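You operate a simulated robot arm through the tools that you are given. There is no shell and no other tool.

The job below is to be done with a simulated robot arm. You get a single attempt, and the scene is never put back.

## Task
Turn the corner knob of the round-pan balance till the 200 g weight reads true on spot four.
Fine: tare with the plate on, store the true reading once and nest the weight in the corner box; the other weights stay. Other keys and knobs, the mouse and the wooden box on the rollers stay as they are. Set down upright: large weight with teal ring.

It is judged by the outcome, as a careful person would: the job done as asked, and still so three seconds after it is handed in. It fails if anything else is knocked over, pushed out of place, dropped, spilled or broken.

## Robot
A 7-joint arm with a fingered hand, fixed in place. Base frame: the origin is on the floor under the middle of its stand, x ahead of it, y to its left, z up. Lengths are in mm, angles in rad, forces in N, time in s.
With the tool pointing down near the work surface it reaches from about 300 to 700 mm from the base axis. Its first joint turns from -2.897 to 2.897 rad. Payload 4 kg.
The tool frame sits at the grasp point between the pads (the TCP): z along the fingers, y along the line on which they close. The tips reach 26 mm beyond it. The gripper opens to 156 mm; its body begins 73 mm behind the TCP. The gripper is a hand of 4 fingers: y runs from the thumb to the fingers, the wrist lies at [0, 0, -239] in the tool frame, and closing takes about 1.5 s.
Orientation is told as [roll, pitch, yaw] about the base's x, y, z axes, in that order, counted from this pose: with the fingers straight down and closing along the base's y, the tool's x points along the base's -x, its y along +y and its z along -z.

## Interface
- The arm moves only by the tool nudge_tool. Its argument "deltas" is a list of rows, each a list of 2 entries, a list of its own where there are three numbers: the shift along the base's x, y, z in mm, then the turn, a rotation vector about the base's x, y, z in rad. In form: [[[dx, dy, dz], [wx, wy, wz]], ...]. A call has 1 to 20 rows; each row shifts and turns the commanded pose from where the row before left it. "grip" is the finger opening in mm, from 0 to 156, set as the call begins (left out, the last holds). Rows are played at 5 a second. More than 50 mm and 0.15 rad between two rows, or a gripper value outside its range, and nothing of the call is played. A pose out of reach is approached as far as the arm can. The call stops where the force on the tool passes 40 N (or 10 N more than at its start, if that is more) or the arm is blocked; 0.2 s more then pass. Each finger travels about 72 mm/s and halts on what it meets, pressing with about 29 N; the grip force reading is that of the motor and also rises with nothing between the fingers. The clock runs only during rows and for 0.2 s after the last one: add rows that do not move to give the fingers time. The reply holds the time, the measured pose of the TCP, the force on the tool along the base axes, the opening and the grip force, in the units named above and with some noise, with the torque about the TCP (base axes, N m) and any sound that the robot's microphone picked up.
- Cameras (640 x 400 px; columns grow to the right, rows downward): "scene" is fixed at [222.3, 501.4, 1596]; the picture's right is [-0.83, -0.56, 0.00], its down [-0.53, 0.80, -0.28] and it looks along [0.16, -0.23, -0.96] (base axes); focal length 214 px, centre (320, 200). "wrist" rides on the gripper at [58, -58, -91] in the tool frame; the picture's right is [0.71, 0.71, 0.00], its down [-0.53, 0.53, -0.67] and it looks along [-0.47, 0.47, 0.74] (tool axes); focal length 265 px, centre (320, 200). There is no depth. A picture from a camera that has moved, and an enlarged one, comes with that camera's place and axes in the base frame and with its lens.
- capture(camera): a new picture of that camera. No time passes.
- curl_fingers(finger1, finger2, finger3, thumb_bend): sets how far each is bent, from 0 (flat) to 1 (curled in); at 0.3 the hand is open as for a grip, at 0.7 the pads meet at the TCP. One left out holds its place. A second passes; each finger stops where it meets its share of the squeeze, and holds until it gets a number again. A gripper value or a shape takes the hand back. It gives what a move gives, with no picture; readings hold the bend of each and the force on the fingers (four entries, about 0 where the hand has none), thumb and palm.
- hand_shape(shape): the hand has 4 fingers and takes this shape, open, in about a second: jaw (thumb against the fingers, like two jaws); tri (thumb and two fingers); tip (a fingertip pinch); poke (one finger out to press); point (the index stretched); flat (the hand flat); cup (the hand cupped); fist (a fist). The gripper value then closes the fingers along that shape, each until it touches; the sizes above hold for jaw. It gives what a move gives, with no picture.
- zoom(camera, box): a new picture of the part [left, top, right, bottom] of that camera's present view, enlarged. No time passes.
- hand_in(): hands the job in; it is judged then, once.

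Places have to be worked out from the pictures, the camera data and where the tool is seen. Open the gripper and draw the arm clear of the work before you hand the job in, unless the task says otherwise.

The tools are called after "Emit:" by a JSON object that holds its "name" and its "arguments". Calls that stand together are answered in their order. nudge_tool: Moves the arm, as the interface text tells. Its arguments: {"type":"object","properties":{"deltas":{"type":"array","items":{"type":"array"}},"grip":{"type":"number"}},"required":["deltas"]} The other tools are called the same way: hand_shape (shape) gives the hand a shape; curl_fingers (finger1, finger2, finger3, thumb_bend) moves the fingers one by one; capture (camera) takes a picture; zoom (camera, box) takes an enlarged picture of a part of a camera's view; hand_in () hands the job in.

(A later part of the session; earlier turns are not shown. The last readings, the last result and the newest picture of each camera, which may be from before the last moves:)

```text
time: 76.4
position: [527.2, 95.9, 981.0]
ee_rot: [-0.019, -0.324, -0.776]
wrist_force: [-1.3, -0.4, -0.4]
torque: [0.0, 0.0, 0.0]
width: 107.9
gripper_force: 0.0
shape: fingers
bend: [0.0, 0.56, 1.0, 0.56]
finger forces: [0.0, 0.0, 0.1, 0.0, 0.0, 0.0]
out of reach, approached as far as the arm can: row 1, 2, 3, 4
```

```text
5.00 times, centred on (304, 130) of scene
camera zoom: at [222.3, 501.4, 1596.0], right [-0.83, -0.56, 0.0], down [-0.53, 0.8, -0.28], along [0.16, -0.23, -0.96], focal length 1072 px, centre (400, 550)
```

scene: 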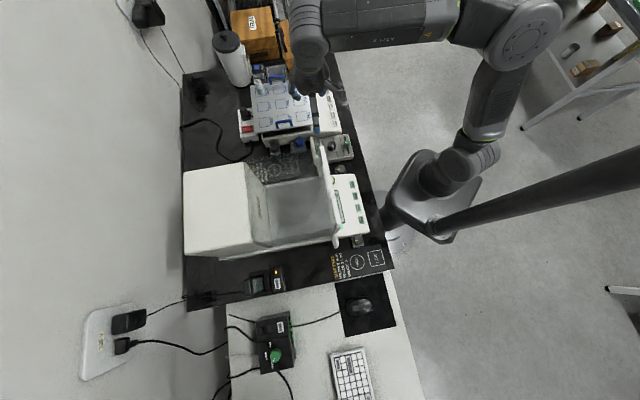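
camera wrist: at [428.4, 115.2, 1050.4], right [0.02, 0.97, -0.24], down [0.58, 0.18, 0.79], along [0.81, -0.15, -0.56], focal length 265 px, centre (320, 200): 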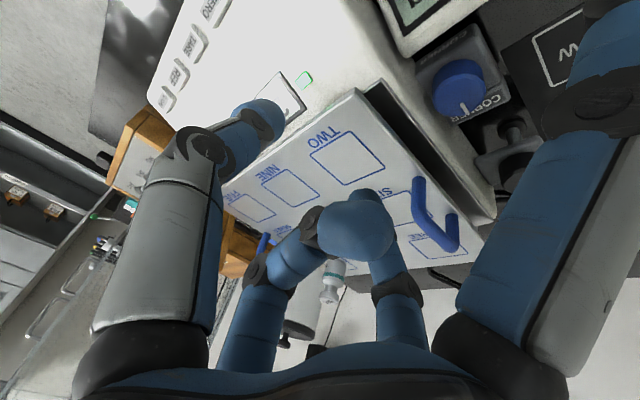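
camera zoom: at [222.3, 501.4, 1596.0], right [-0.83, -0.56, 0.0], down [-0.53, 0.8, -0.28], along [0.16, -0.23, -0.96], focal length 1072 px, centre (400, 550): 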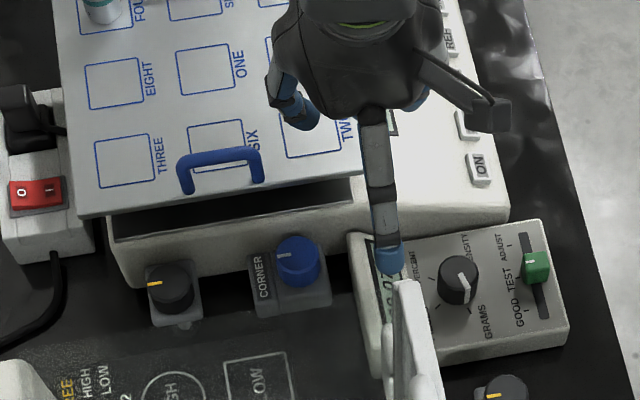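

That orientation ran into a wrist joint limit. Turning back 0.22 rad about vertical should free it while still keeping the pinch roughly along the plate edge; I'll do that, move sideways at this height over the knob, and then look.

Emit:
{"name": "nudge_tool", "arguments": {"deltas": [[[0, 0, 5], [0, 0, 0.108]], [[0, 0, 5], [0, 0, 0.108]], [[2.3, 20, 0], [0, 0, 0]], [[2.3, 20, 0], [0, 0, 0]], [[2.3, 20, 0], [0, 0, 0]], [[2.3, 18.6, 0], [0, 0, 0]], [[0, 0, 0], [0, 0, 0]]]}}

Emit:
{"name": "capture", "arguments": {"camera": "wrist"}}

Emit:
{"name": "zoom", "arguments": {"camera": "scene", "box": [240, 90, 368, 170]}}

```text
time: 78.0
position: [536.6, 174.1, 993.0]
ee_rot: [-0.02, -0.326, -0.565]
wrist_force: [0.2, -1.4, 0.0]
torque: [-0.02, -0.01, 0.01]
width: 108.2
gripper_force: 0.0
shape: fingers
bend: [0.0, 0.56, 1.0, 0.56]
finger forces: [0.0, 0.0, 0.0, 0.0, 0.0, 0.0]
```

```text
taken
camera wrist: at [436.2, 172.4, 1061.1], right [-0.18, 0.95, -0.24], down [0.53, 0.3, 0.79], along [0.83, 0.02, -0.56], focal length 265 px, centre (320, 200)
```

wrist: 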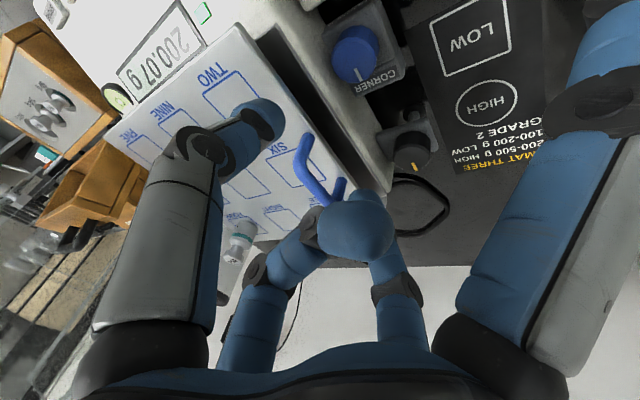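

```text
5.00 times, centred on (304, 130) of scene
camera zoom: at [222.3, 501.4, 1596.0], right [-0.83, -0.56, 0.0], down [-0.53, 0.8, -0.28], along [0.16, -0.23, -0.96], focal length 1072 px, centre (400, 550)
```

zoom: 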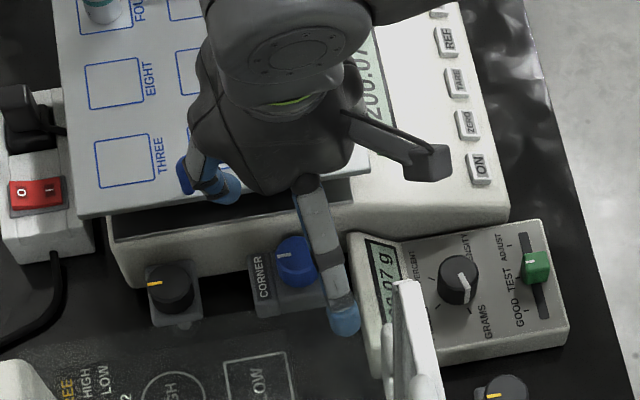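

Reached, and the knob is visible below. I'll zoom in on it in the wrist view to refine its centre before descending.

Emit:
{"name": "zoom", "arguments": {"camera": "wrist", "box": [300, 0, 428, 110]}}

Emit:
{"name": "zoom", "arguments": {"camera": "scene", "box": [270, 110, 350, 160]}}

```text
3.64 times, centred on (364, 55) of wrist
camera zoom: at [436.2, 172.4, 1061.1], right [-0.18, 0.95, -0.24], down [0.53, 0.3, 0.79], along [0.83, 0.02, -0.56], focal length 965 px, centre (160, 727)
```

zoom: 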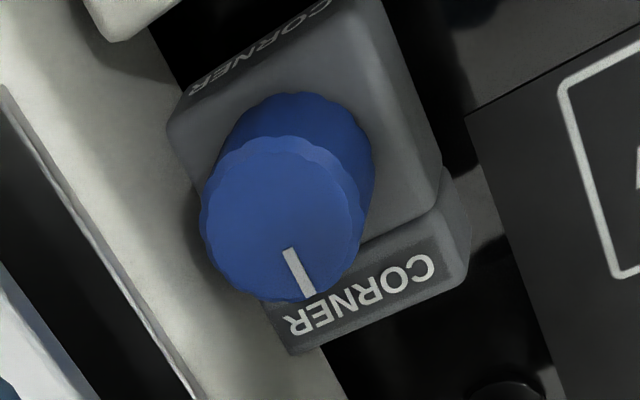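

```text
8.00 times, centred on (310, 135) of scene
camera zoom: at [222.3, 501.4, 1596.0], right [-0.83, -0.56, 0.0], down [-0.53, 0.8, -0.28], along [0.16, -0.23, -0.96], focal length 1716 px, centre (400, 720)
```

zoom: 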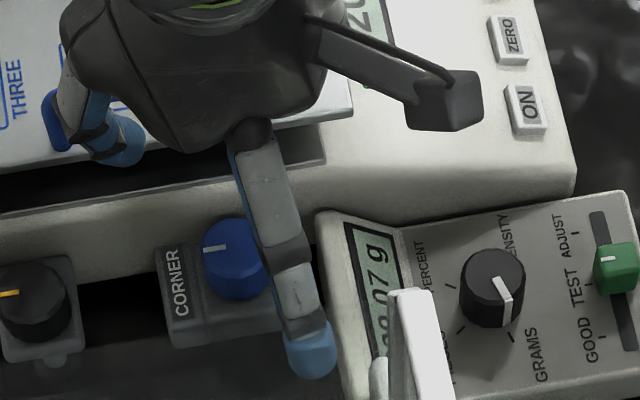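

Knob centre refined to about (542.8, 169.5, top 858). The draft-shield post stays ~20 mm clear of the splayed finger. I'll descend to just above the knob, TCP z≈905, and check.

Emit:
{"name": "nudge_tool", "arguments": {"deltas": [[[0, 0, -30], [0, 0, 0]], [[0, 0, -30], [0, 0, 0]], [[0, 0, -28], [0, 0, 0]], [[0, 0, 0], [0, 0, 0]]]}}

Emit:
{"name": "capture", "arguments": {"camera": "wrist"}}

Emit:
{"name": "zoom", "arguments": {"camera": "scene", "box": [250, 105, 346, 165]}}

```text
time: 79.0
position: [536.9, 138.5, 924.8]
ee_rot: [-0.019, -0.325, -0.563]
wrist_force: [-2.5, 0.8, 4.0]
torque: [-0.16, 0.1, -0.07]
width: 108.3
gripper_force: 2.8
shape: fingers
bend: [0.0, 0.56, 1.0, 0.56]
finger forces: [0.0, 0.0, 0.1, 0.0, 5.1, 0.0]
out of reach, approached as far as the arm can: row 1, 2, 3
```

```text
taken
camera wrist: at [437.6, 136.0, 993.1], right [-0.18, 0.95, -0.24], down [0.53, 0.3, 0.79], along [0.83, 0.02, -0.56], focal length 265 px, centre (320, 200)
```

wrist: 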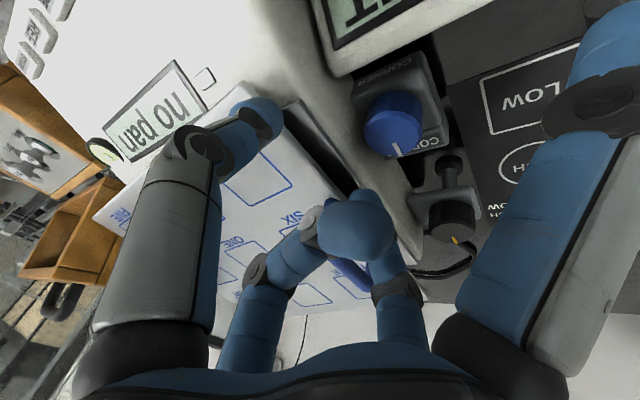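

```text
6.67 times, centred on (298, 135) of scene
camera zoom: at [222.3, 501.4, 1596.0], right [-0.83, -0.56, 0.0], down [-0.53, 0.8, -0.28], along [0.16, -0.23, -0.96], focal length 1430 px, centre (467, 633)
```

zoom: 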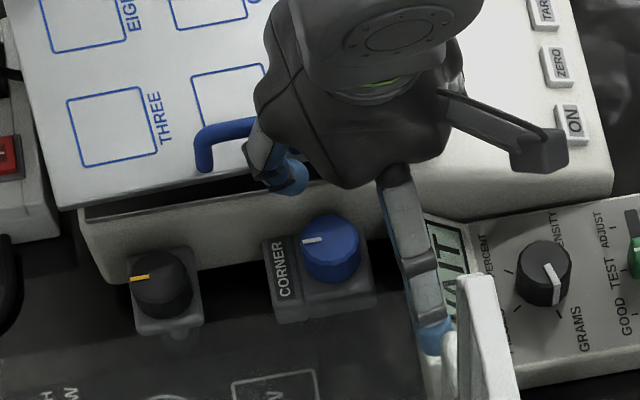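

The move went out of reach and slid sideways: the thumb is now pressing on the plate (5 N) and the balance shows "no pan". I'll lift straight up at once to take the load off.

Emit:
{"name": "nudge_tool", "arguments": {"deltas": [[[0, 0, 5], [0, 0, 0]], [[0, 0, 10], [0, 0, 0]], [[0, 0, 20], [0, 0, 0]], [[0, 0, 25], [0, 0, 0]], [[0, 0, 0], [0, 0, 0]], [[0, 0, 0], [0, 0, 0]]]}}

Emit:
{"name": "zoom", "arguments": {"camera": "scene", "box": [235, 70, 363, 150]}}

Emit:
{"name": "capture", "arguments": {"camera": "wrist"}}

```text
time: 80.4
position: [537.8, 138.3, 984.1]
ee_rot: [-0.021, -0.331, -0.568]
wrist_force: [-0.5, -0.2, 0.1]
torque: [0.02, 0.02, -0.01]
width: 108.0
gripper_force: 0.0
shape: fingers
bend: [0.0, 0.56, 1.0, 0.56]
finger forces: [0.0, 0.0, 0.0, 0.0, 0.1, 0.0]
```

```text
5.00 times, centred on (299, 110) of scene
camera zoom: at [222.3, 501.4, 1596.0], right [-0.83, -0.56, 0.0], down [-0.53, 0.8, -0.28], along [0.16, -0.23, -0.96], focal length 1072 px, centre (425, 650)
```

zoom: 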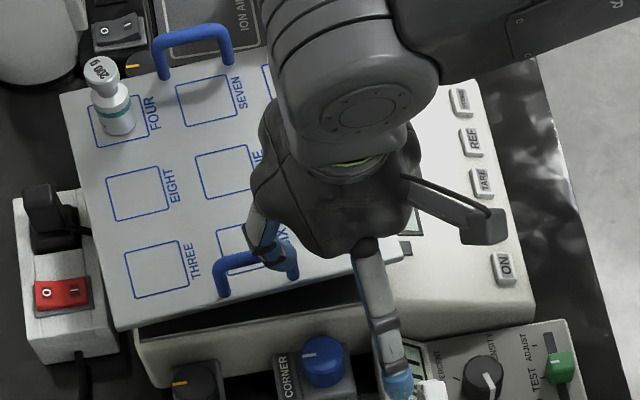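

```text
taken
camera wrist: at [437.6, 136.6, 1053.3], right [-0.18, 0.95, -0.24], down [0.53, 0.3, 0.79], along [0.83, 0.01, -0.56], focal length 265 px, centre (320, 200)
```

wrist: 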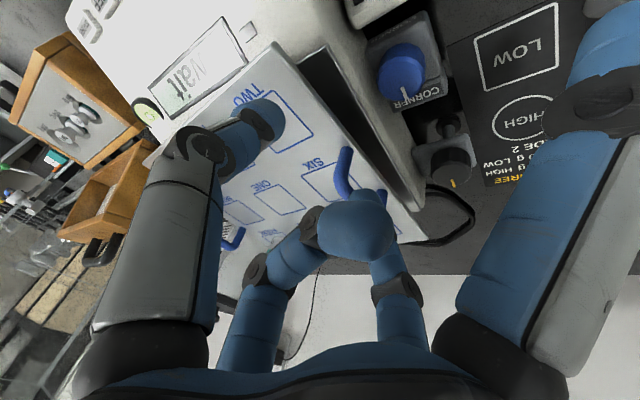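

The plate has been turned a few degrees by that contact; the weight is still standing on FOUR. I'll move the hand well clear to assess the plate and display.

Emit:
{"name": "nudge_tool", "arguments": {"deltas": [[[-10, -10, 30], [0, 0, 0.1]], [[-15, -20, 30], [0, 0, 0.12]], [[-15, -30, 20], [0, 0, 0.12]], [[-15, -35, 0], [0, 0, 0.12]], [[-10, -40, 0], [0, 0, 0.1]], [[0, -40, 0], [0, 0, 0]], [[0, 0, 0], [0, 0, 0]]]}}

Emit:
{"name": "zoom", "arguments": {"camera": "scene", "box": [235, 70, 363, 150]}}

Emit:
{"name": "capture", "arguments": {"camera": "wrist"}}

```text
time: 82.0
position: [473.8, -35.9, 1064.1]
ee_rot: [-0.024, -0.33, -0.006]
wrist_force: [0.3, -0.1, 0.1]
torque: [0.05, -0.01, -0.01]
width: 108.0
gripper_force: 0.1
shape: fingers
bend: [0.0, 0.56, 1.0, 0.56]
finger forces: [0.1, 0.1, 0.0, 0.0, 0.0, 0.0]
```

```text
5.00 times, centred on (299, 110) of scene
camera zoom: at [222.3, 501.4, 1596.0], right [-0.83, -0.56, 0.0], down [-0.53, 0.8, -0.28], along [0.16, -0.23, -0.96], focal length 1072 px, centre (425, 650)
```

zoom: 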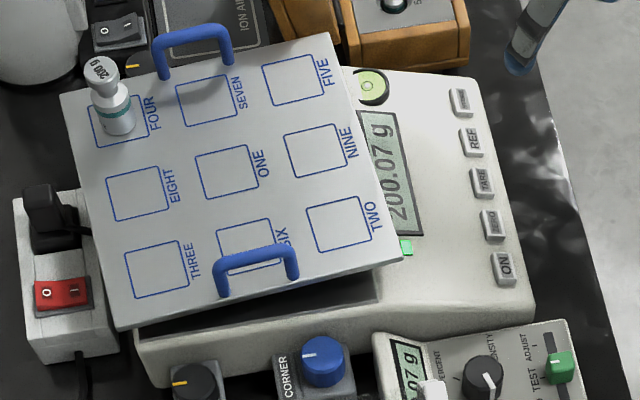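

```text
taken
camera wrist: at [389.6, -91.8, 1133.1], right [-0.66, 0.71, -0.24], down [0.29, 0.54, 0.79], along [0.69, 0.45, -0.56], focal length 265 px, centre (320, 200)
```

wrist: 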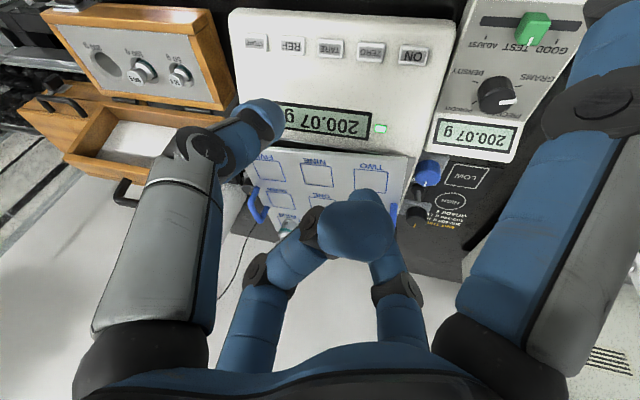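

The display is back to a stable 200.07 g and the weight still stands on FOUR, but the plate got rotated about 6–7° (I'll set it right later). That wrist yaw was at a joint limit, so I'll flip the hand the other way round (yaw +135°): finger 1 curled on the plate side, finger 3 splayed on the free side, reorienting up here.

Emit:
{"name": "curl_fingers", "arguments": {"finger3": 0.0}}

Emit:
{"name": "curl_fingers", "arguments": {"finger1": 1.0, "finger2": 0.56, "finger3": 0.0, "thumb_bend": 0.56}}

Emit:
{"name": "nudge_tool", "arguments": {"deltas": [[[0, 0, 5], [0, 0.11, 0]], [[0, 0, 5], [0, 0.11, 0]], [[0, 0, 5], [0, 0.11, 0]], [[0, 0, 0], [0, 0, 0.147]], [[0, 0, 0], [0, 0, 0.147]], [[0, 0, 0], [0, 0, 0.147]], [[0, 0, 0], [0, 0, 0.147]], [[0, 0, 0], [0, 0, 0.147]], [[0, 0, 0], [0, 0, 0.147]], [[0, 0, 0], [0, 0, 0.147]], [[0, 0, 0], [0, 0, 0.147]], [[0, 0, 0], [0, 0, 0.147]], [[0, 0, 0], [0, 0, 0.147]], [[0, 0, 0], [0, 0, 0.147]], [[0, 0, 0], [0, 0, 0.147]], [[0, 0, 0], [0, 0, 0.147]], [[0, 0, 0], [0, 0, 0.147]], [[0, 0, 0], [0, 0, 0.147]], [[0, 0, 0], [0, 0, 0.147]], [[0, 0, 0], [0, 0, 0]]]}}

Emit:
{"name": "capture", "arguments": {"camera": "wrist"}}

```text
time: 83.0
position: [473.9, -36.9, 1063.9]
ee_rot: [-0.022, -0.329, -0.006]
wrist_force: [-0.1, 0.1, 0.4]
torque: [0.0, 0.01, 0.03]
width: 108.3
gripper_force: 0.0
shape: fingers
bend: [0.0, 0.56, 0.01, 0.56]
finger forces: [0.0, 0.0, 0.1, 0.1, 0.0, 0.1]
```

```text
time: 84.0
position: [473.5, -36.1, 1064.3]
ee_rot: [-0.022, -0.329, -0.007]
wrist_force: [0.0, -0.5, -0.4]
torque: [0.01, 0.02, 0.02]
width: 56.9
gripper_force: 0.0
shape: fingers
bend: [1.0, 0.56, 0.01, 0.56]
finger forces: [0.0, 0.1, 0.0, 0.0, 0.1, 0.1]
```

```text
time: 88.2
position: [472.3, -37.1, 1080.3]
ee_rot: [-0.025, 0.0, 2.346]
wrist_force: [0.1, -0.2, 0.3]
torque: [0.0, 0.04, -0.01]
width: 57.2
gripper_force: 0.0
shape: fingers
bend: [1.0, 0.56, 0.0, 0.56]
finger forces: [0.0, 0.0, 0.0, 0.1, 0.1, 0.1]
```

```text
taken
camera wrist: at [554.4, -38.9, 1171.9], right [-0.01, -1.0, -0.02], down [-0.76, 0.0, 0.66], along [-0.66, 0.02, -0.75], focal length 265 px, centre (320, 200)
```

wrist: 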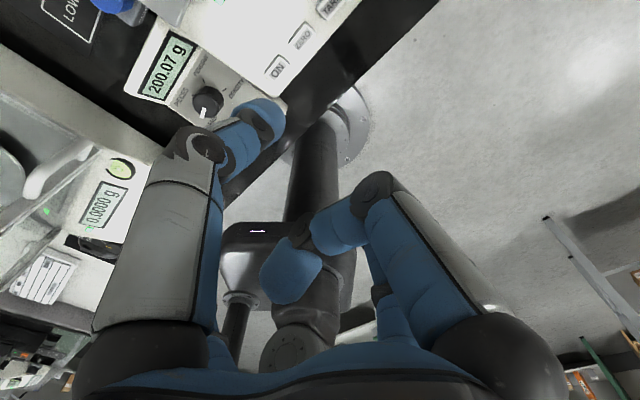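

Flipped without trouble. Now I'll add the 0.33 rad lean (hand to the left, fingers toward the knob) and travel at a safe height to above the knob at about (537, 175, 1000).

Emit:
{"name": "nudge_tool", "arguments": {"deltas": [[[0, 0, 0], [-0.078, -0.078, 0]], [[0, 0, 0], [-0.078, -0.078, 0]], [[0, 0, 0], [-0.078, -0.078, 0]], [[10.8, 35.3, -13.3], [0, 0, 0]], [[10.8, 35.3, -13.3], [0, 0, 0]], [[10.8, 35.3, -13.3], [0, 0, 0]], [[10.8, 35.3, -13.3], [0, 0, 0]], [[10.8, 35.3, -13.3], [0, 0, 0]], [[10.8, 35.3, -13.3], [0, 0, 0]], [[0, 0, 0], [0, 0, 0]]]}}

Emit:
{"name": "capture", "arguments": {"camera": "wrist"}}

Emit:
{"name": "capture", "arguments": {"camera": "scene"}}

```text
time: 90.4
position: [537.9, 175.3, 999.7]
ee_rot: [-0.03, 0.331, 2.344]
wrist_force: [0.6, 0.3, 0.6]
torque: [0.01, -0.01, -0.02]
width: 56.9
gripper_force: 0.1
shape: fingers
bend: [1.0, 0.56, 0.0, 0.56]
finger forces: [0.0, 0.0, 0.0, 0.0, 0.0, 0.0]
```

```text
taken
camera wrist: at [596.0, 196.2, 1105.8], right [-0.03, -0.98, 0.21], down [-0.89, 0.13, 0.45], along [-0.46, -0.17, -0.87], focal length 265 px, centre (320, 200)
```

wrist: 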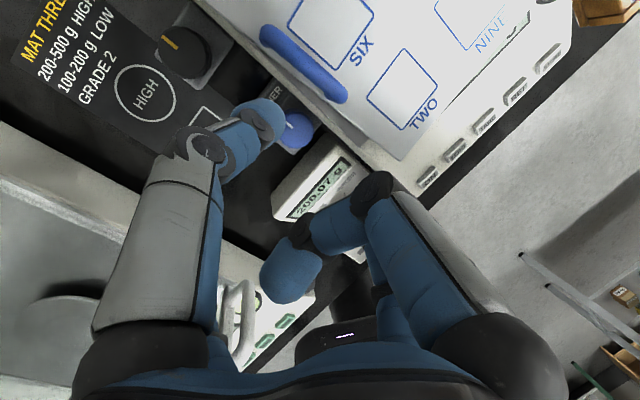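

```text
taken
```

scene: 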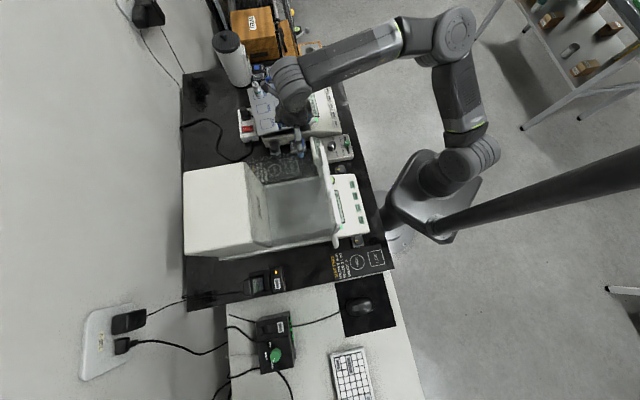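

The hand is above the knob with good reach. The handle spans v≈509–565 and the plate edge sits ~32 mm from the knob centre, so I'll lean slightly more and descend in small, checked steps.

Emit:
{"name": "nudge_tool", "arguments": {"deltas": [[[-0.5, 0.5, -10], [-0.021, -0.021, 0]], [[0, 0, -15], [0, 0, 0]], [[0, 0, 0], [0, 0, 0]]]}}

Emit:
{"name": "nudge_tool", "arguments": {"deltas": [[[0, 0, -15], [0, 0, 0]], [[0, 0, -10], [0, 0, 0]], [[0, 0, 0], [0, 0, 0]]]}}

Emit:
{"name": "capture", "arguments": {"camera": "wrist"}}

Emit:
{"name": "zoom", "arguments": {"camera": "scene", "box": [260, 110, 356, 170]}}

```text
time: 91.2
position: [537.2, 174.4, 974.5]
ee_rot: [-0.026, 0.359, 2.345]
wrist_force: [-0.1, 0.8, 0.5]
torque: [0.01, 0.02, 0.01]
width: 56.9
gripper_force: 0.1
shape: fingers
bend: [1.0, 0.56, 0.0, 0.56]
finger forces: [0.1, 0.1, 0.0, 0.0, 0.0, 0.1]
```

```text
time: 92.0
position: [537.1, 176.0, 949.4]
ee_rot: [-0.028, 0.361, 2.344]
wrist_force: [0.9, 0.0, -1.1]
torque: [0.04, 0.02, 0.03]
width: 57.1
gripper_force: 0.0
shape: fingers
bend: [1.0, 0.56, 0.0, 0.56]
finger forces: [0.1, 0.0, 0.1, 0.1, 0.0, 0.0]
```

```text
taken
camera wrist: at [593.2, 198.9, 1056.6], right [-0.04, -0.97, 0.23], down [-0.89, 0.14, 0.43], along [-0.45, -0.19, -0.88], focal length 265 px, centre (320, 200)
```

wrist: 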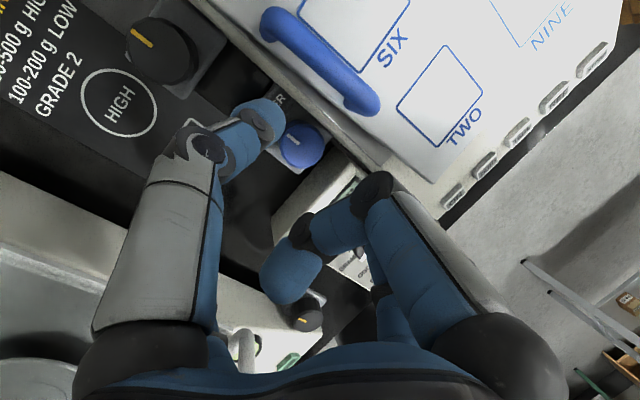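

```text
6.67 times, centred on (308, 140) of scene
camera zoom: at [222.3, 501.4, 1596.0], right [-0.83, -0.56, 0.0], down [-0.53, 0.8, -0.28], along [0.16, -0.23, -0.96], focal length 1430 px, centre (400, 600)
```

zoom: 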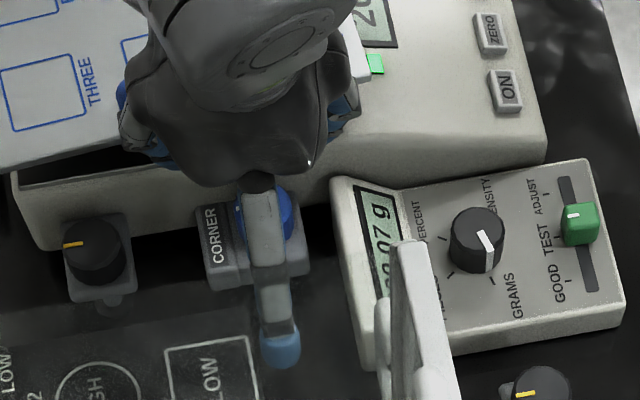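

Descending cleanly. Zooming to check the gap between the curled finger and the plate edge before going lower.

Emit:
{"name": "zoom", "arguments": {"camera": "wrist", "box": [220, 60, 460, 210]}}

Emit:
{"name": "zoom", "arguments": {"camera": "scene", "box": [270, 110, 334, 150]}}

```text
2.67 times, centred on (340, 135) of wrist
camera zoom: at [593.2, 198.9, 1056.6], right [-0.04, -0.97, 0.23], down [-0.89, 0.14, 0.43], along [-0.45, -0.19, -0.88], focal length 708 px, centre (267, 373)
```

zoom: 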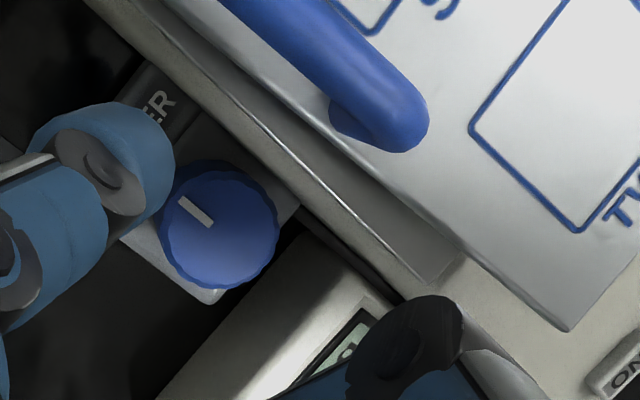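

```text
10.00 times, centred on (302, 130) of scene
camera zoom: at [222.3, 501.4, 1596.0], right [-0.83, -0.56, 0.0], down [-0.53, 0.8, -0.28], along [0.16, -0.23, -0.96], focal length 2145 px, centre (500, 900)
```

zoom: 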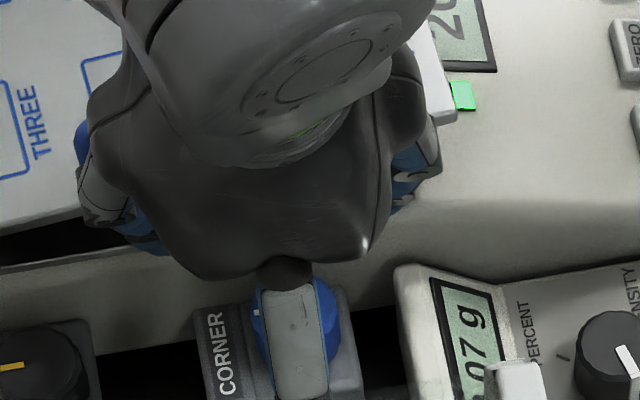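

The plate edge is at u≈297 against ~289 for the curled finger, so there is a few millimetres of room. Continuing down in small steps to TCP z≈900.

Emit:
{"name": "nudge_tool", "arguments": {"deltas": [[[0, -0.5, -13], [0, 0, 0]], [[0, -0.5, -12], [0, 0, 0]], [[0, 0, 0], [0, 0, 0]]]}}

Emit:
{"name": "nudge_tool", "arguments": {"deltas": [[[0, 0, -12], [0, 0, 0]], [[0, 0, -10], [0, 0, 0]], [[0, 0, 0], [0, 0, 0]]]}}

Emit:
{"name": "zoom", "arguments": {"camera": "wrist", "box": [200, 60, 440, 210]}}

Emit:
{"name": "zoom", "arguments": {"camera": "scene", "box": [260, 110, 340, 160]}}

```text
time: 92.8
position: [537.8, 174.1, 923.3]
ee_rot: [-0.03, 0.36, 2.345]
wrist_force: [0.0, -0.2, 0.4]
torque: [-0.01, -0.06, 0.0]
width: 57.1
gripper_force: 0.1
shape: fingers
bend: [1.0, 0.56, 0.0, 0.56]
finger forces: [0.0, 0.0, 0.0, 0.0, 0.1, 0.1]
```

```text
time: 93.6
position: [537.8, 174.7, 902.5]
ee_rot: [-0.028, 0.361, 2.344]
wrist_force: [0.1, 0.4, 0.5]
torque: [-0.01, 0.0, 0.0]
width: 57.0
gripper_force: 0.0
shape: fingers
bend: [1.0, 0.56, 0.0, 0.56]
finger forces: [0.1, 0.0, 0.0, 0.0, 0.0, 0.0]
```

```text
2.67 times, centred on (320, 135) of wrist
camera zoom: at [593.1, 198.1, 1009.4], right [-0.04, -0.97, 0.23], down [-0.89, 0.14, 0.43], along [-0.45, -0.19, -0.88], focal length 708 px, centre (320, 373)
```

zoom: 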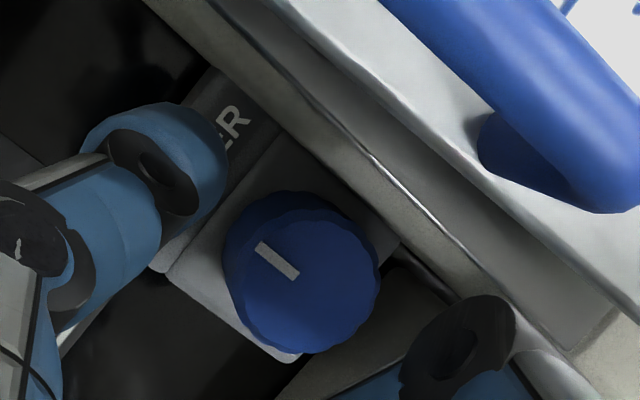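

```text
8.00 times, centred on (300, 135) of scene
camera zoom: at [222.3, 501.4, 1596.0], right [-0.83, -0.56, 0.0], down [-0.53, 0.8, -0.28], along [0.16, -0.23, -0.96], focal length 1716 px, centre (480, 720)
```

zoom: 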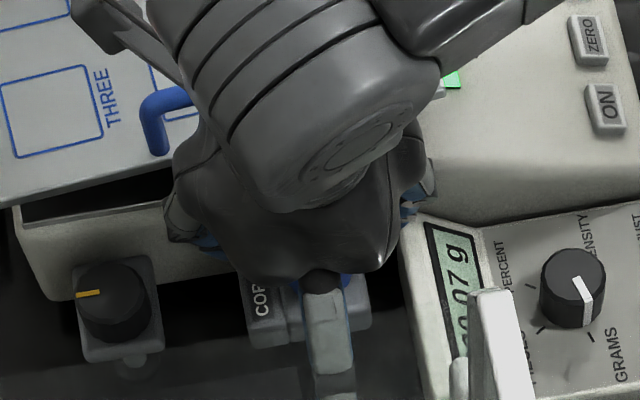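

Knob centre refined to about (541, 169). I'll correct by −2.5 mm in x and go down in small steps to the grip height, TCP z≈873.

Emit:
{"name": "nudge_tool", "arguments": {"deltas": [[[-1.5, 0, -8], [0, 0, 0]], [[-1, 0, -7], [0, 0, 0]], [[0, 0, 0], [0, 0, 0]]]}}

Emit:
{"name": "nudge_tool", "arguments": {"deltas": [[[0, 0, -6], [0, 0, 0]], [[0, 0, -5], [0, 0, 0]], [[0, 0, 0], [0, 0, 0]]]}}

Emit:
{"name": "zoom", "arguments": {"camera": "wrist", "box": [200, 60, 440, 210]}}

Emit:
{"name": "zoom", "arguments": {"camera": "scene", "box": [260, 110, 340, 160]}}

```text
time: 94.4
position: [534.1, 175.3, 887.7]
ee_rot: [-0.028, 0.361, 2.345]
wrist_force: [0.7, 0.4, -0.5]
torque: [0.0, -0.02, -0.01]
width: 57.0
gripper_force: 0.1
shape: fingers
bend: [1.0, 0.56, 0.0, 0.56]
finger forces: [0.0, 0.0, 0.1, 0.0, 0.1, 0.0]
```

```text
time: 95.2
position: [534.0, 174.1, 875.8]
ee_rot: [-0.029, 0.36, 2.343]
wrist_force: [1.3, 2.3, 3.5]
torque: [-0.05, 0.05, 0.0]
width: 56.8
gripper_force: 1.5
shape: fingers
bend: [1.0, 0.58, 0.0, 0.56]
finger forces: [0.1, 2.5, 0.0, 0.0, 0.1, 0.0]
```

```text
2.67 times, centred on (320, 135) of wrist
camera zoom: at [590.6, 198.7, 983.8], right [-0.04, -0.97, 0.23], down [-0.89, 0.14, 0.43], along [-0.44, -0.19, -0.88], focal length 708 px, centre (320, 373)
```

zoom: 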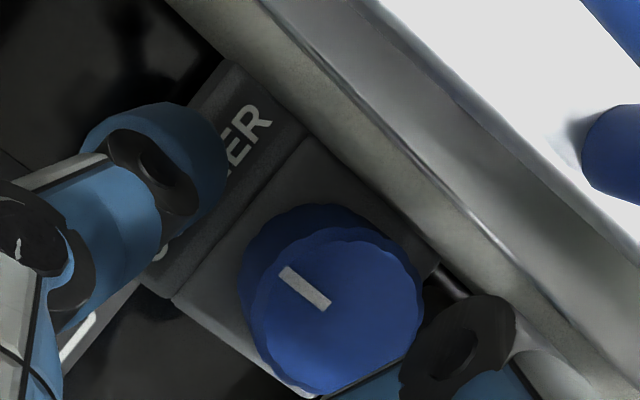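

```text
8.00 times, centred on (300, 135) of scene
camera zoom: at [222.3, 501.4, 1596.0], right [-0.83, -0.56, 0.0], down [-0.53, 0.8, -0.28], along [0.16, -0.23, -0.96], focal length 1716 px, centre (480, 720)
```

zoom: 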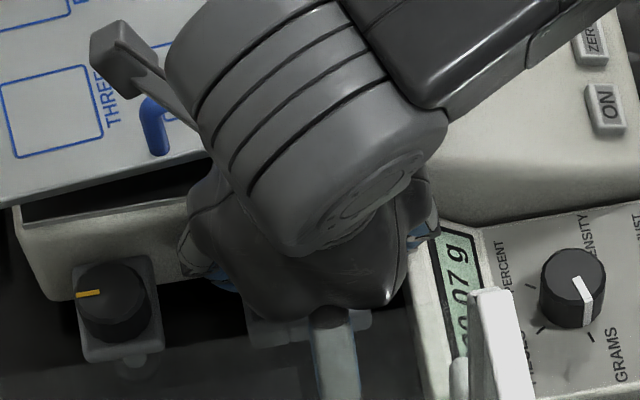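

Finger 2 has just touched something on its outer side (2.5 N), most likely the remote display's back edge. I'll raise 5 mm, close both fingers a bit more around the knob, and check.

Emit:
{"name": "nudge_tool", "arguments": {"deltas": [[[0, 0, 5], [0, 0, 0]], [[0, 0, 0], [0, 0, 0]]]}}

Emit:
{"name": "curl_fingers", "arguments": {"finger2": 0.6, "thumb_bend": 0.6}}

Emit:
{"name": "zoom", "arguments": {"camera": "wrist", "box": [200, 60, 440, 210]}}

Emit:
{"name": "zoom", "arguments": {"camera": "scene", "box": [270, 125, 350, 175]}}

```text
time: 95.8
position: [534.2, 174.6, 882.2]
ee_rot: [-0.028, 0.36, 2.345]
wrist_force: [0.3, -0.1, -0.1]
torque: [-0.03, -0.02, 0.02]
width: 57.0
gripper_force: 0.0
shape: fingers
bend: [1.0, 0.56, 0.0, 0.56]
finger forces: [0.1, 0.0, 0.0, 0.0, 0.0, 0.0]
```

```text
time: 96.8
position: [534.8, 175.0, 881.2]
ee_rot: [-0.028, 0.36, 2.346]
wrist_force: [0.2, -0.2, 0.1]
torque: [-0.02, -0.04, -0.01]
width: 52.7
gripper_force: 0.1
shape: fingers
bend: [1.0, 0.6, 0.0, 0.6]
finger forces: [0.0, 0.1, 0.0, 0.1, 0.0, 0.1]
```

```text
2.67 times, centred on (320, 135) of wrist
camera zoom: at [590.7, 198.6, 988.8], right [-0.04, -0.97, 0.23], down [-0.89, 0.14, 0.43], along [-0.45, -0.19, -0.88], focal length 708 px, centre (320, 373)
```

zoom: 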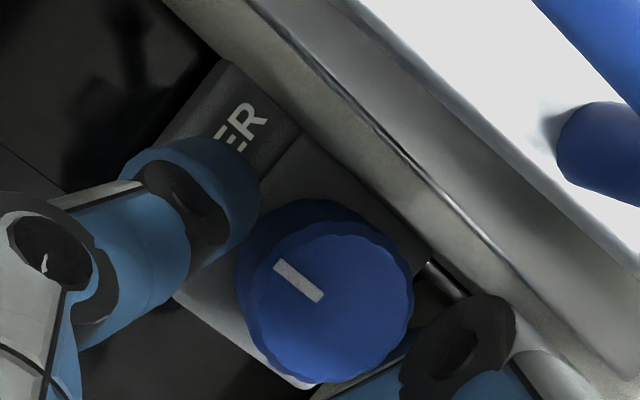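

```text
8.00 times, centred on (310, 150) of scene
camera zoom: at [222.3, 501.4, 1596.0], right [-0.83, -0.56, 0.0], down [-0.53, 0.8, -0.28], along [0.16, -0.23, -0.96], focal length 1716 px, centre (400, 600)
```

zoom: 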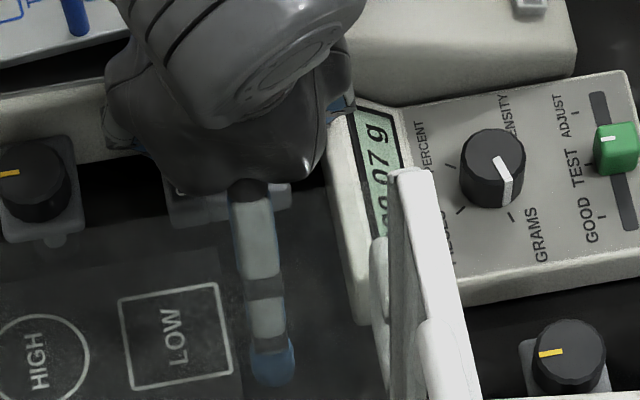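

No contact now. I'll lower back 6 mm with the fingers at this narrower gap and check the forces.

Emit:
{"name": "nudge_tool", "arguments": {"deltas": [[[0, 0, -3], [0, 0, 0]], [[0, 0, -3], [0, 0, 0]], [[0, 0, 0], [0, 0, 0]]]}}

Emit:
{"name": "zoom", "arguments": {"camera": "wrist", "box": [200, 60, 440, 210]}}

```text
time: 97.6
position: [534.1, 173.1, 876.4]
ee_rot: [-0.028, 0.359, 2.344]
wrist_force: [0.6, 0.7, -0.1]
torque: [0.02, 0.03, 0.02]
width: 52.4
gripper_force: 0.1
shape: fingers
bend: [1.0, 0.6, 0.0, 0.6]
finger forces: [0.0, 0.1, 0.1, 0.0, 0.0, 0.0]
```

```text
2.67 times, centred on (320, 135) of wrist
camera zoom: at [590.6, 198.4, 983.0], right [-0.04, -0.97, 0.23], down [-0.89, 0.14, 0.43], along [-0.45, -0.19, -0.88], focal length 708 px, centre (320, 373)
```

zoom: 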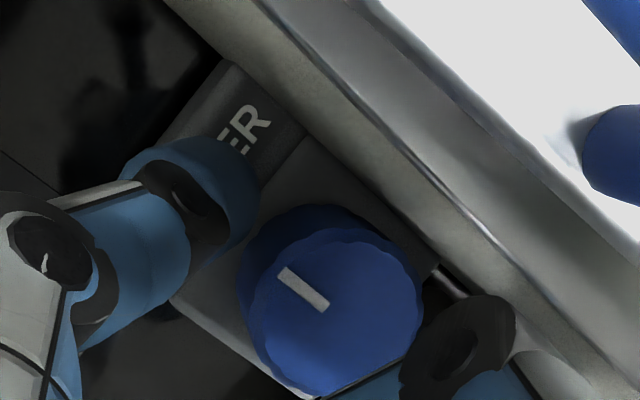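

Clear. Now I'll close both fingers gently onto the knob.

Emit:
{"name": "curl_fingers", "arguments": {"finger2": 0.63, "thumb_bend": 0.63}}

Emit:
{"name": "zoom", "arguments": {"camera": "wrist", "box": [200, 60, 440, 210]}}

```text
time: 98.6
position: [535.6, 174.4, 875.1]
ee_rot: [-0.028, 0.359, 2.346]
wrist_force: [-2.1, -1.0, -0.3]
torque: [-0.01, -0.02, 0.03]
width: 49.7
gripper_force: 1.0
shape: fingers
bend: [1.0, 0.61, 0.0, 0.63]
finger forces: [0.0, 1.9, 0.0, 0.1, 0.5, 0.1]
```

```text
2.67 times, centred on (320, 135) of wrist
camera zoom: at [590.6, 198.3, 983.1], right [-0.04, -0.97, 0.23], down [-0.89, 0.14, 0.43], along [-0.45, -0.19, -0.88], focal length 708 px, centre (320, 373)
```

zoom: 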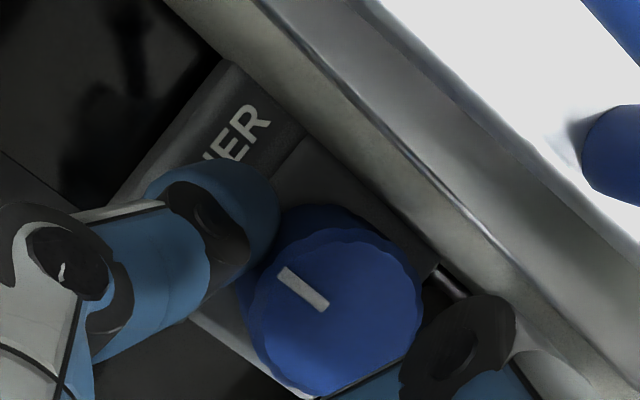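

Both fingertips touch the knob (1.9 N and 0.5 N). I'll firm the grip, then try a small counter-clockwise turn (0.1 rad) about the knob axis and read the display.

Emit:
{"name": "curl_fingers", "arguments": {"finger2": 0.75, "thumb_bend": 0.67}}

Emit:
{"name": "nudge_tool", "arguments": {"deltas": [[[-0.29, -0.31, 0], [0, 0, 0.05]], [[-0.28, -0.32, 0], [0, 0, 0.05]], [[0, 0, 0], [0, 0, 0]], [[0, 0, 0], [0, 0, 0]]]}}

Emit:
{"name": "zoom", "arguments": {"camera": "wrist", "box": [200, 60, 440, 210]}}

Emit:
{"name": "zoom", "arguments": {"camera": "scene", "box": [270, 80, 366, 170]}}

```text
time: 99.6
position: [534.8, 174.7, 875.1]
ee_rot: [-0.029, 0.359, 2.344]
wrist_force: [-0.8, -1.9, -0.2]
torque: [-0.05, 0.02, -0.04]
width: 48.9
gripper_force: 6.5
shape: fingers
bend: [1.0, 0.62, 0.0, 0.64]
finger forces: [0.0, 8.2, 0.0, 0.0, 5.3, 0.0]
```

```text
time: 100.6
position: [534.3, 173.5, 875.4]
ee_rot: [-0.028, 0.36, 2.445]
wrist_force: [-2.0, -1.9, -0.1]
torque: [-0.04, 0.04, -0.04]
width: 49.2
gripper_force: 6.7
shape: fingers
bend: [1.0, 0.62, 0.0, 0.64]
finger forces: [0.0, 8.3, 0.0, 0.0, 6.0, 0.0]
```

```text
2.67 times, centred on (320, 135) of wrist
camera zoom: at [587.4, 202.7, 983.0], right [0.06, -0.97, 0.23], down [-0.9, 0.05, 0.43], along [-0.42, -0.23, -0.88], focal length 708 px, centre (320, 373)
```

zoom: 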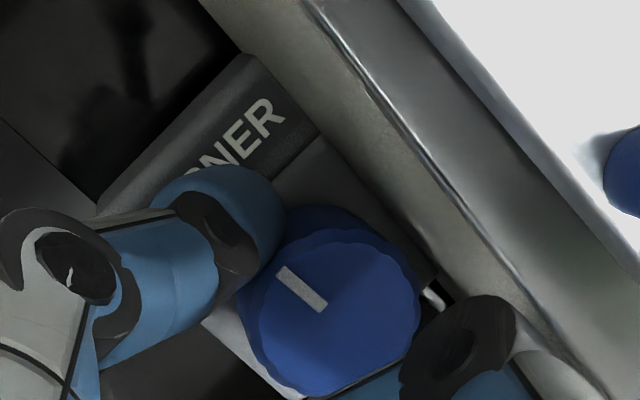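

```text
4.44 times, centred on (318, 125) of scene
camera zoom: at [222.3, 501.4, 1596.0], right [-0.83, -0.56, 0.0], down [-0.53, 0.8, -0.28], along [0.16, -0.23, -0.96], focal length 953 px, centre (329, 533)
```

zoom: 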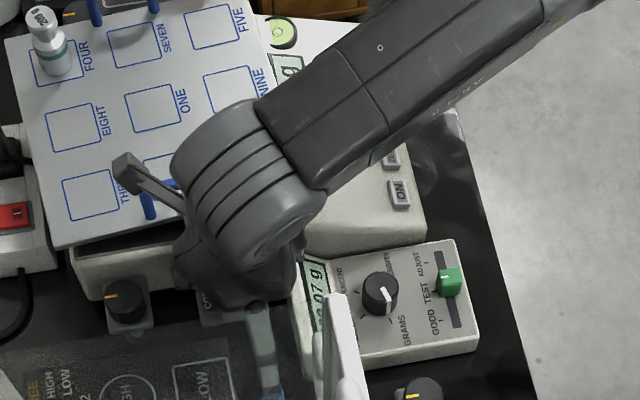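

The knob turned with the hand. I'll zoom on the visible part of the displays to read the value.

Emit:
{"name": "zoom", "arguments": {"camera": "scene", "box": [306, 124, 346, 164]}}

Emit:
{"name": "zoom", "arguments": {"camera": "scene", "box": [320, 84, 352, 108]}}

Emit:
{"name": "capture", "arguments": {"camera": "wrist"}}

```text
10.00 times, centred on (326, 144) of scene
camera zoom: at [222.3, 501.4, 1596.0], right [-0.83, -0.56, 0.0], down [-0.53, 0.8, -0.28], along [0.16, -0.23, -0.96], focal length 2145 px, centre (260, 760)
```

zoom: 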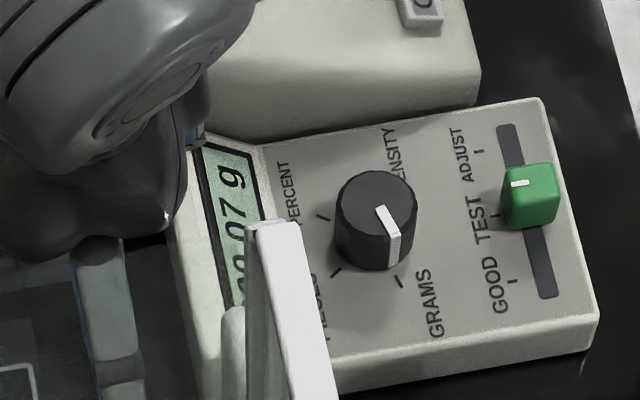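

```text
16.00 times, centred on (336, 96) of scene
camera zoom: at [222.3, 501.4, 1596.0], right [-0.83, -0.56, 0.0], down [-0.53, 0.8, -0.28], along [0.16, -0.23, -0.96], focal length 3432 px, centre (64, 1864)
```

zoom: 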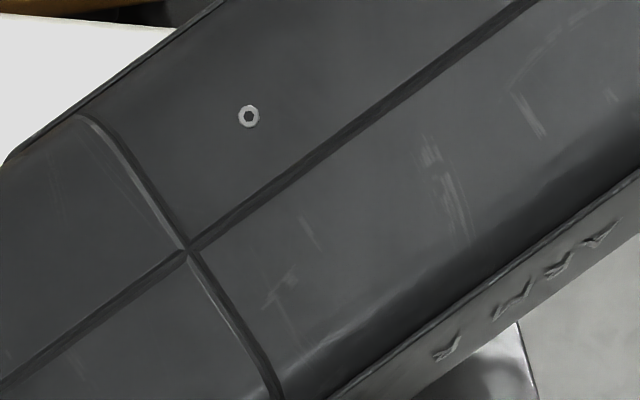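

```text
taken
camera wrist: at [587.4, 202.7, 983.0], right [0.06, -0.97, 0.23], down [-0.9, 0.05, 0.43], along [-0.42, -0.23, -0.88], focal length 265 px, centre (320, 200)
```

wrist: 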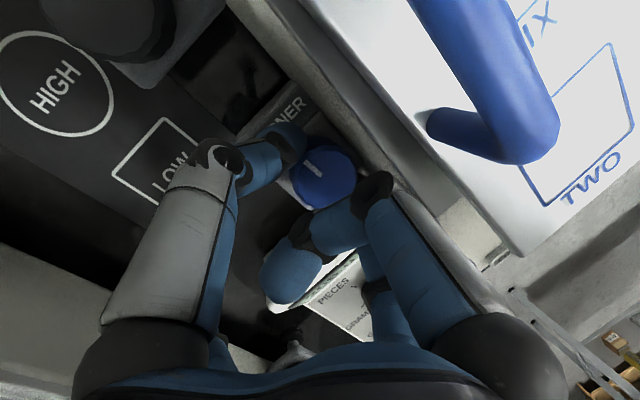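

Still "…0.07 g" after 0.1 rad. I'll turn another 0.2 rad counter-clockwise and re-read.

Emit:
{"name": "nudge_tool", "arguments": {"deltas": [[[-0.25, -0.33, 0], [0, 0, 0.05]], [[-0.24, -0.35, 0], [0, 0, 0.05]], [[-0.23, -0.36, 0], [0, 0, 0.05]], [[-0.21, -0.37, 0], [0, 0, 0.05]], [[0, 0, 0], [0, 0, 0]], [[0, 0, 0], [0, 0, 0]], [[0, 0, 0], [0, 0, 0]]]}}

Emit:
{"name": "zoom", "arguments": {"camera": "scene", "box": [306, 124, 346, 164]}}

Emit:
{"name": "zoom", "arguments": {"camera": "wrist", "box": [200, 60, 440, 210]}}

```text
time: 102.2
position: [533.8, 172.2, 875.7]
ee_rot: [-0.028, 0.36, 2.645]
wrist_force: [-3.6, -1.5, 2.3]
torque: [-0.05, 0.07, -0.04]
width: 49.2
gripper_force: 7.6
shape: fingers
bend: [1.0, 0.62, 0.0, 0.64]
finger forces: [0.1, 9.0, 0.1, 0.0, 5.7, 0.1]
```

```text
10.00 times, centred on (326, 144) of scene
camera zoom: at [222.3, 501.4, 1596.0], right [-0.83, -0.56, 0.0], down [-0.53, 0.8, -0.28], along [0.16, -0.23, -0.96], focal length 2145 px, centre (260, 760)
```

zoom: 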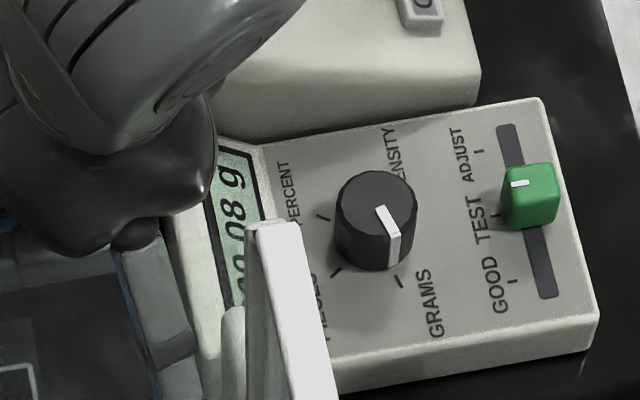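

```text
2.67 times, centred on (320, 135) of wrist
camera zoom: at [580.0, 211.0, 982.8], right [0.25, -0.94, 0.23], down [-0.9, -0.13, 0.43], along [-0.37, -0.31, -0.88], focal length 708 px, centre (320, 373)
```

zoom: 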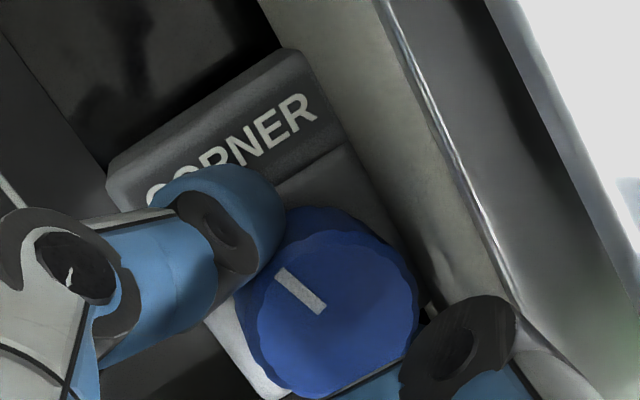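

Counter-clockwise raised it to …0.08 g, so I need to turn clockwise, roughly 2+ rad in all. I'll turn clockwise 0.65 rad in this grip and re-read.

Emit:
{"name": "nudge_tool", "arguments": {"deltas": [[[0.22, 0.37, 0], [0, 0, -0.05]], [[0.22, 0.36, 0], [0, 0, -0.05]], [[0.25, 0.34, 0], [0, 0, -0.05]], [[0.25, 0.34, 0], [0, 0, -0.05]], [[0.28, 0.32, 0], [0, 0, -0.05]], [[0.29, 0.31, 0], [0, 0, -0.05]], [[0.31, 0.29, 0], [0, 0, -0.05]], [[0.32, 0.28, 0], [0, 0, -0.05]], [[0.34, 0.26, 0], [0, 0, -0.05]], [[0.34, 0.25, 0], [0, 0, -0.05]], [[0.36, 0.22, 0], [0, 0, -0.05]], [[0.37, 0.21, 0], [0, 0, -0.05]], [[0, 0, 0], [0, 0, 0]], [[0, 0, 0], [0, 0, 0]]]}}

Emit:
{"name": "zoom", "arguments": {"camera": "scene", "box": [306, 124, 346, 164]}}

Emit:
{"name": "capture", "arguments": {"camera": "wrist"}}

Emit:
{"name": "zoom", "arguments": {"camera": "scene", "box": [236, 70, 332, 130]}}

```text
time: 105.2
position: [537.4, 176.4, 876.1]
ee_rot: [-0.028, 0.36, 2.045]
wrist_force: [-2.2, -2.7, -0.8]
torque: [-0.06, 0.05, -0.01]
width: 48.9
gripper_force: 6.7
shape: fingers
bend: [1.0, 0.62, 0.0, 0.64]
finger forces: [0.1, 9.0, 0.0, 0.1, 4.9, 0.0]
```

```text
10.00 times, centred on (326, 144) of scene
camera zoom: at [222.3, 501.4, 1596.0], right [-0.83, -0.56, 0.0], down [-0.53, 0.8, -0.28], along [0.16, -0.23, -0.96], focal length 2145 px, centre (260, 760)
```

zoom: 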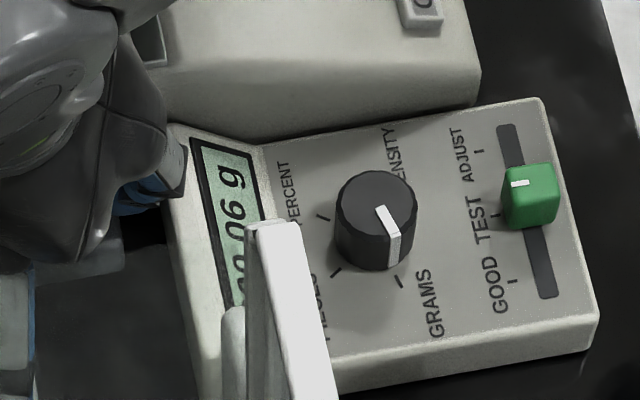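

```text
taken
camera wrist: at [597.0, 182.4, 982.9], right [-0.32, -0.92, 0.23], down [-0.81, 0.4, 0.43], along [-0.48, -0.05, -0.88], focal length 265 px, centre (320, 200)
```

wrist: 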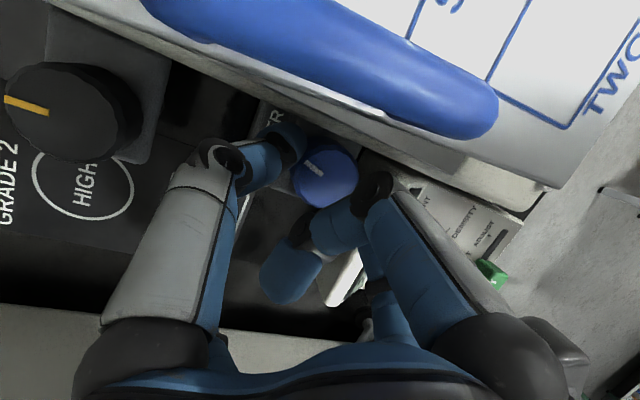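

```text
6.67 times, centred on (284, 100) of scene
camera zoom: at [222.3, 501.4, 1596.0], right [-0.83, -0.56, 0.0], down [-0.53, 0.8, -0.28], along [0.16, -0.23, -0.96], focal length 1430 px, centre (560, 867)
```

zoom: 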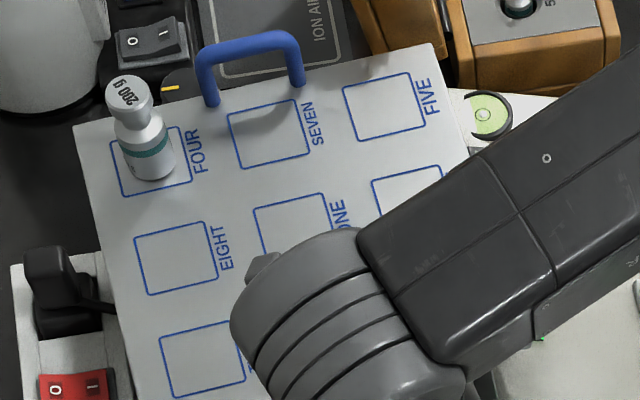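

Clockwise works: "…0.06 g" now, i.e. about 0.033 g per rad, so about 1.8 rad more clockwise. I'll open the fingers slightly, rotate the hand back counter-clockwise around the knob, and re-grip.

Emit:
{"name": "curl_fingers", "arguments": {"finger2": 0.6, "thumb_bend": 0.61}}

Emit:
{"name": "nudge_tool", "arguments": {"deltas": [[[-0.73, -0.43, 0], [0, 0, 0.1]], [[-0.68, -0.5, 0], [0, 0, 0.1]], [[-0.63, -0.57, 0], [0, 0, 0.1]], [[-0.57, -0.63, 0], [0, 0, 0.1]], [[-0.5, -0.68, 0], [0, 0, 0.1]], [[-0.43, -0.73, 0], [0, 0, 0.1]], [[-0.19, -0.38, 0], [0, 0, 0.05]], [[0, 0, 0], [0, 0, 0]]]}}

Emit:
{"name": "zoom", "arguments": {"camera": "wrist", "box": [200, 60, 440, 210]}}

Emit:
{"name": "zoom", "arguments": {"camera": "scene", "box": [306, 124, 346, 164]}}

```text
time: 106.2
position: [536.9, 177.8, 876.3]
ee_rot: [-0.03, 0.359, 2.045]
wrist_force: [0.5, -0.1, 0.3]
torque: [0.0, 0.0, 0.0]
width: 51.3
gripper_force: 0.1
shape: fingers
bend: [1.0, 0.6, 0.0, 0.61]
finger forces: [0.0, 0.0, 0.0, 0.0, 0.0, 0.0]
```

```text
time: 108.0
position: [532.7, 171.4, 875.8]
ee_rot: [-0.027, 0.36, 2.695]
wrist_force: [-0.4, 0.1, 0.5]
torque: [0.01, -0.01, 0.03]
width: 51.3
gripper_force: 0.1
shape: fingers
bend: [1.0, 0.6, 0.0, 0.61]
finger forces: [0.0, 0.1, 0.0, 0.0, 0.1, 0.0]
```

```text
2.67 times, centred on (320, 135) of wrist
camera zoom: at [577.5, 213.1, 982.9], right [0.3, -0.93, 0.23], down [-0.89, -0.18, 0.43], along [-0.35, -0.33, -0.88], focal length 708 px, centre (320, 373)
```

zoom: 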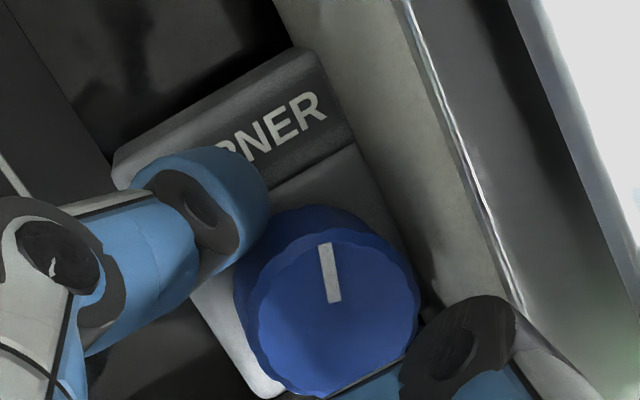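

```text
10.00 times, centred on (326, 144) of scene
camera zoom: at [222.3, 501.4, 1596.0], right [-0.83, -0.56, 0.0], down [-0.53, 0.8, -0.28], along [0.16, -0.23, -0.96], focal length 2145 px, centre (260, 760)
```

zoom: 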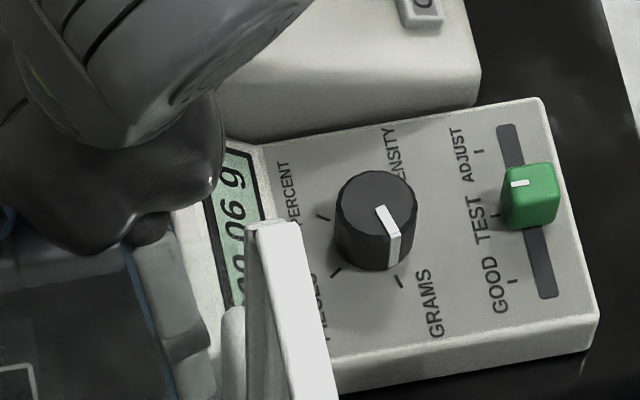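

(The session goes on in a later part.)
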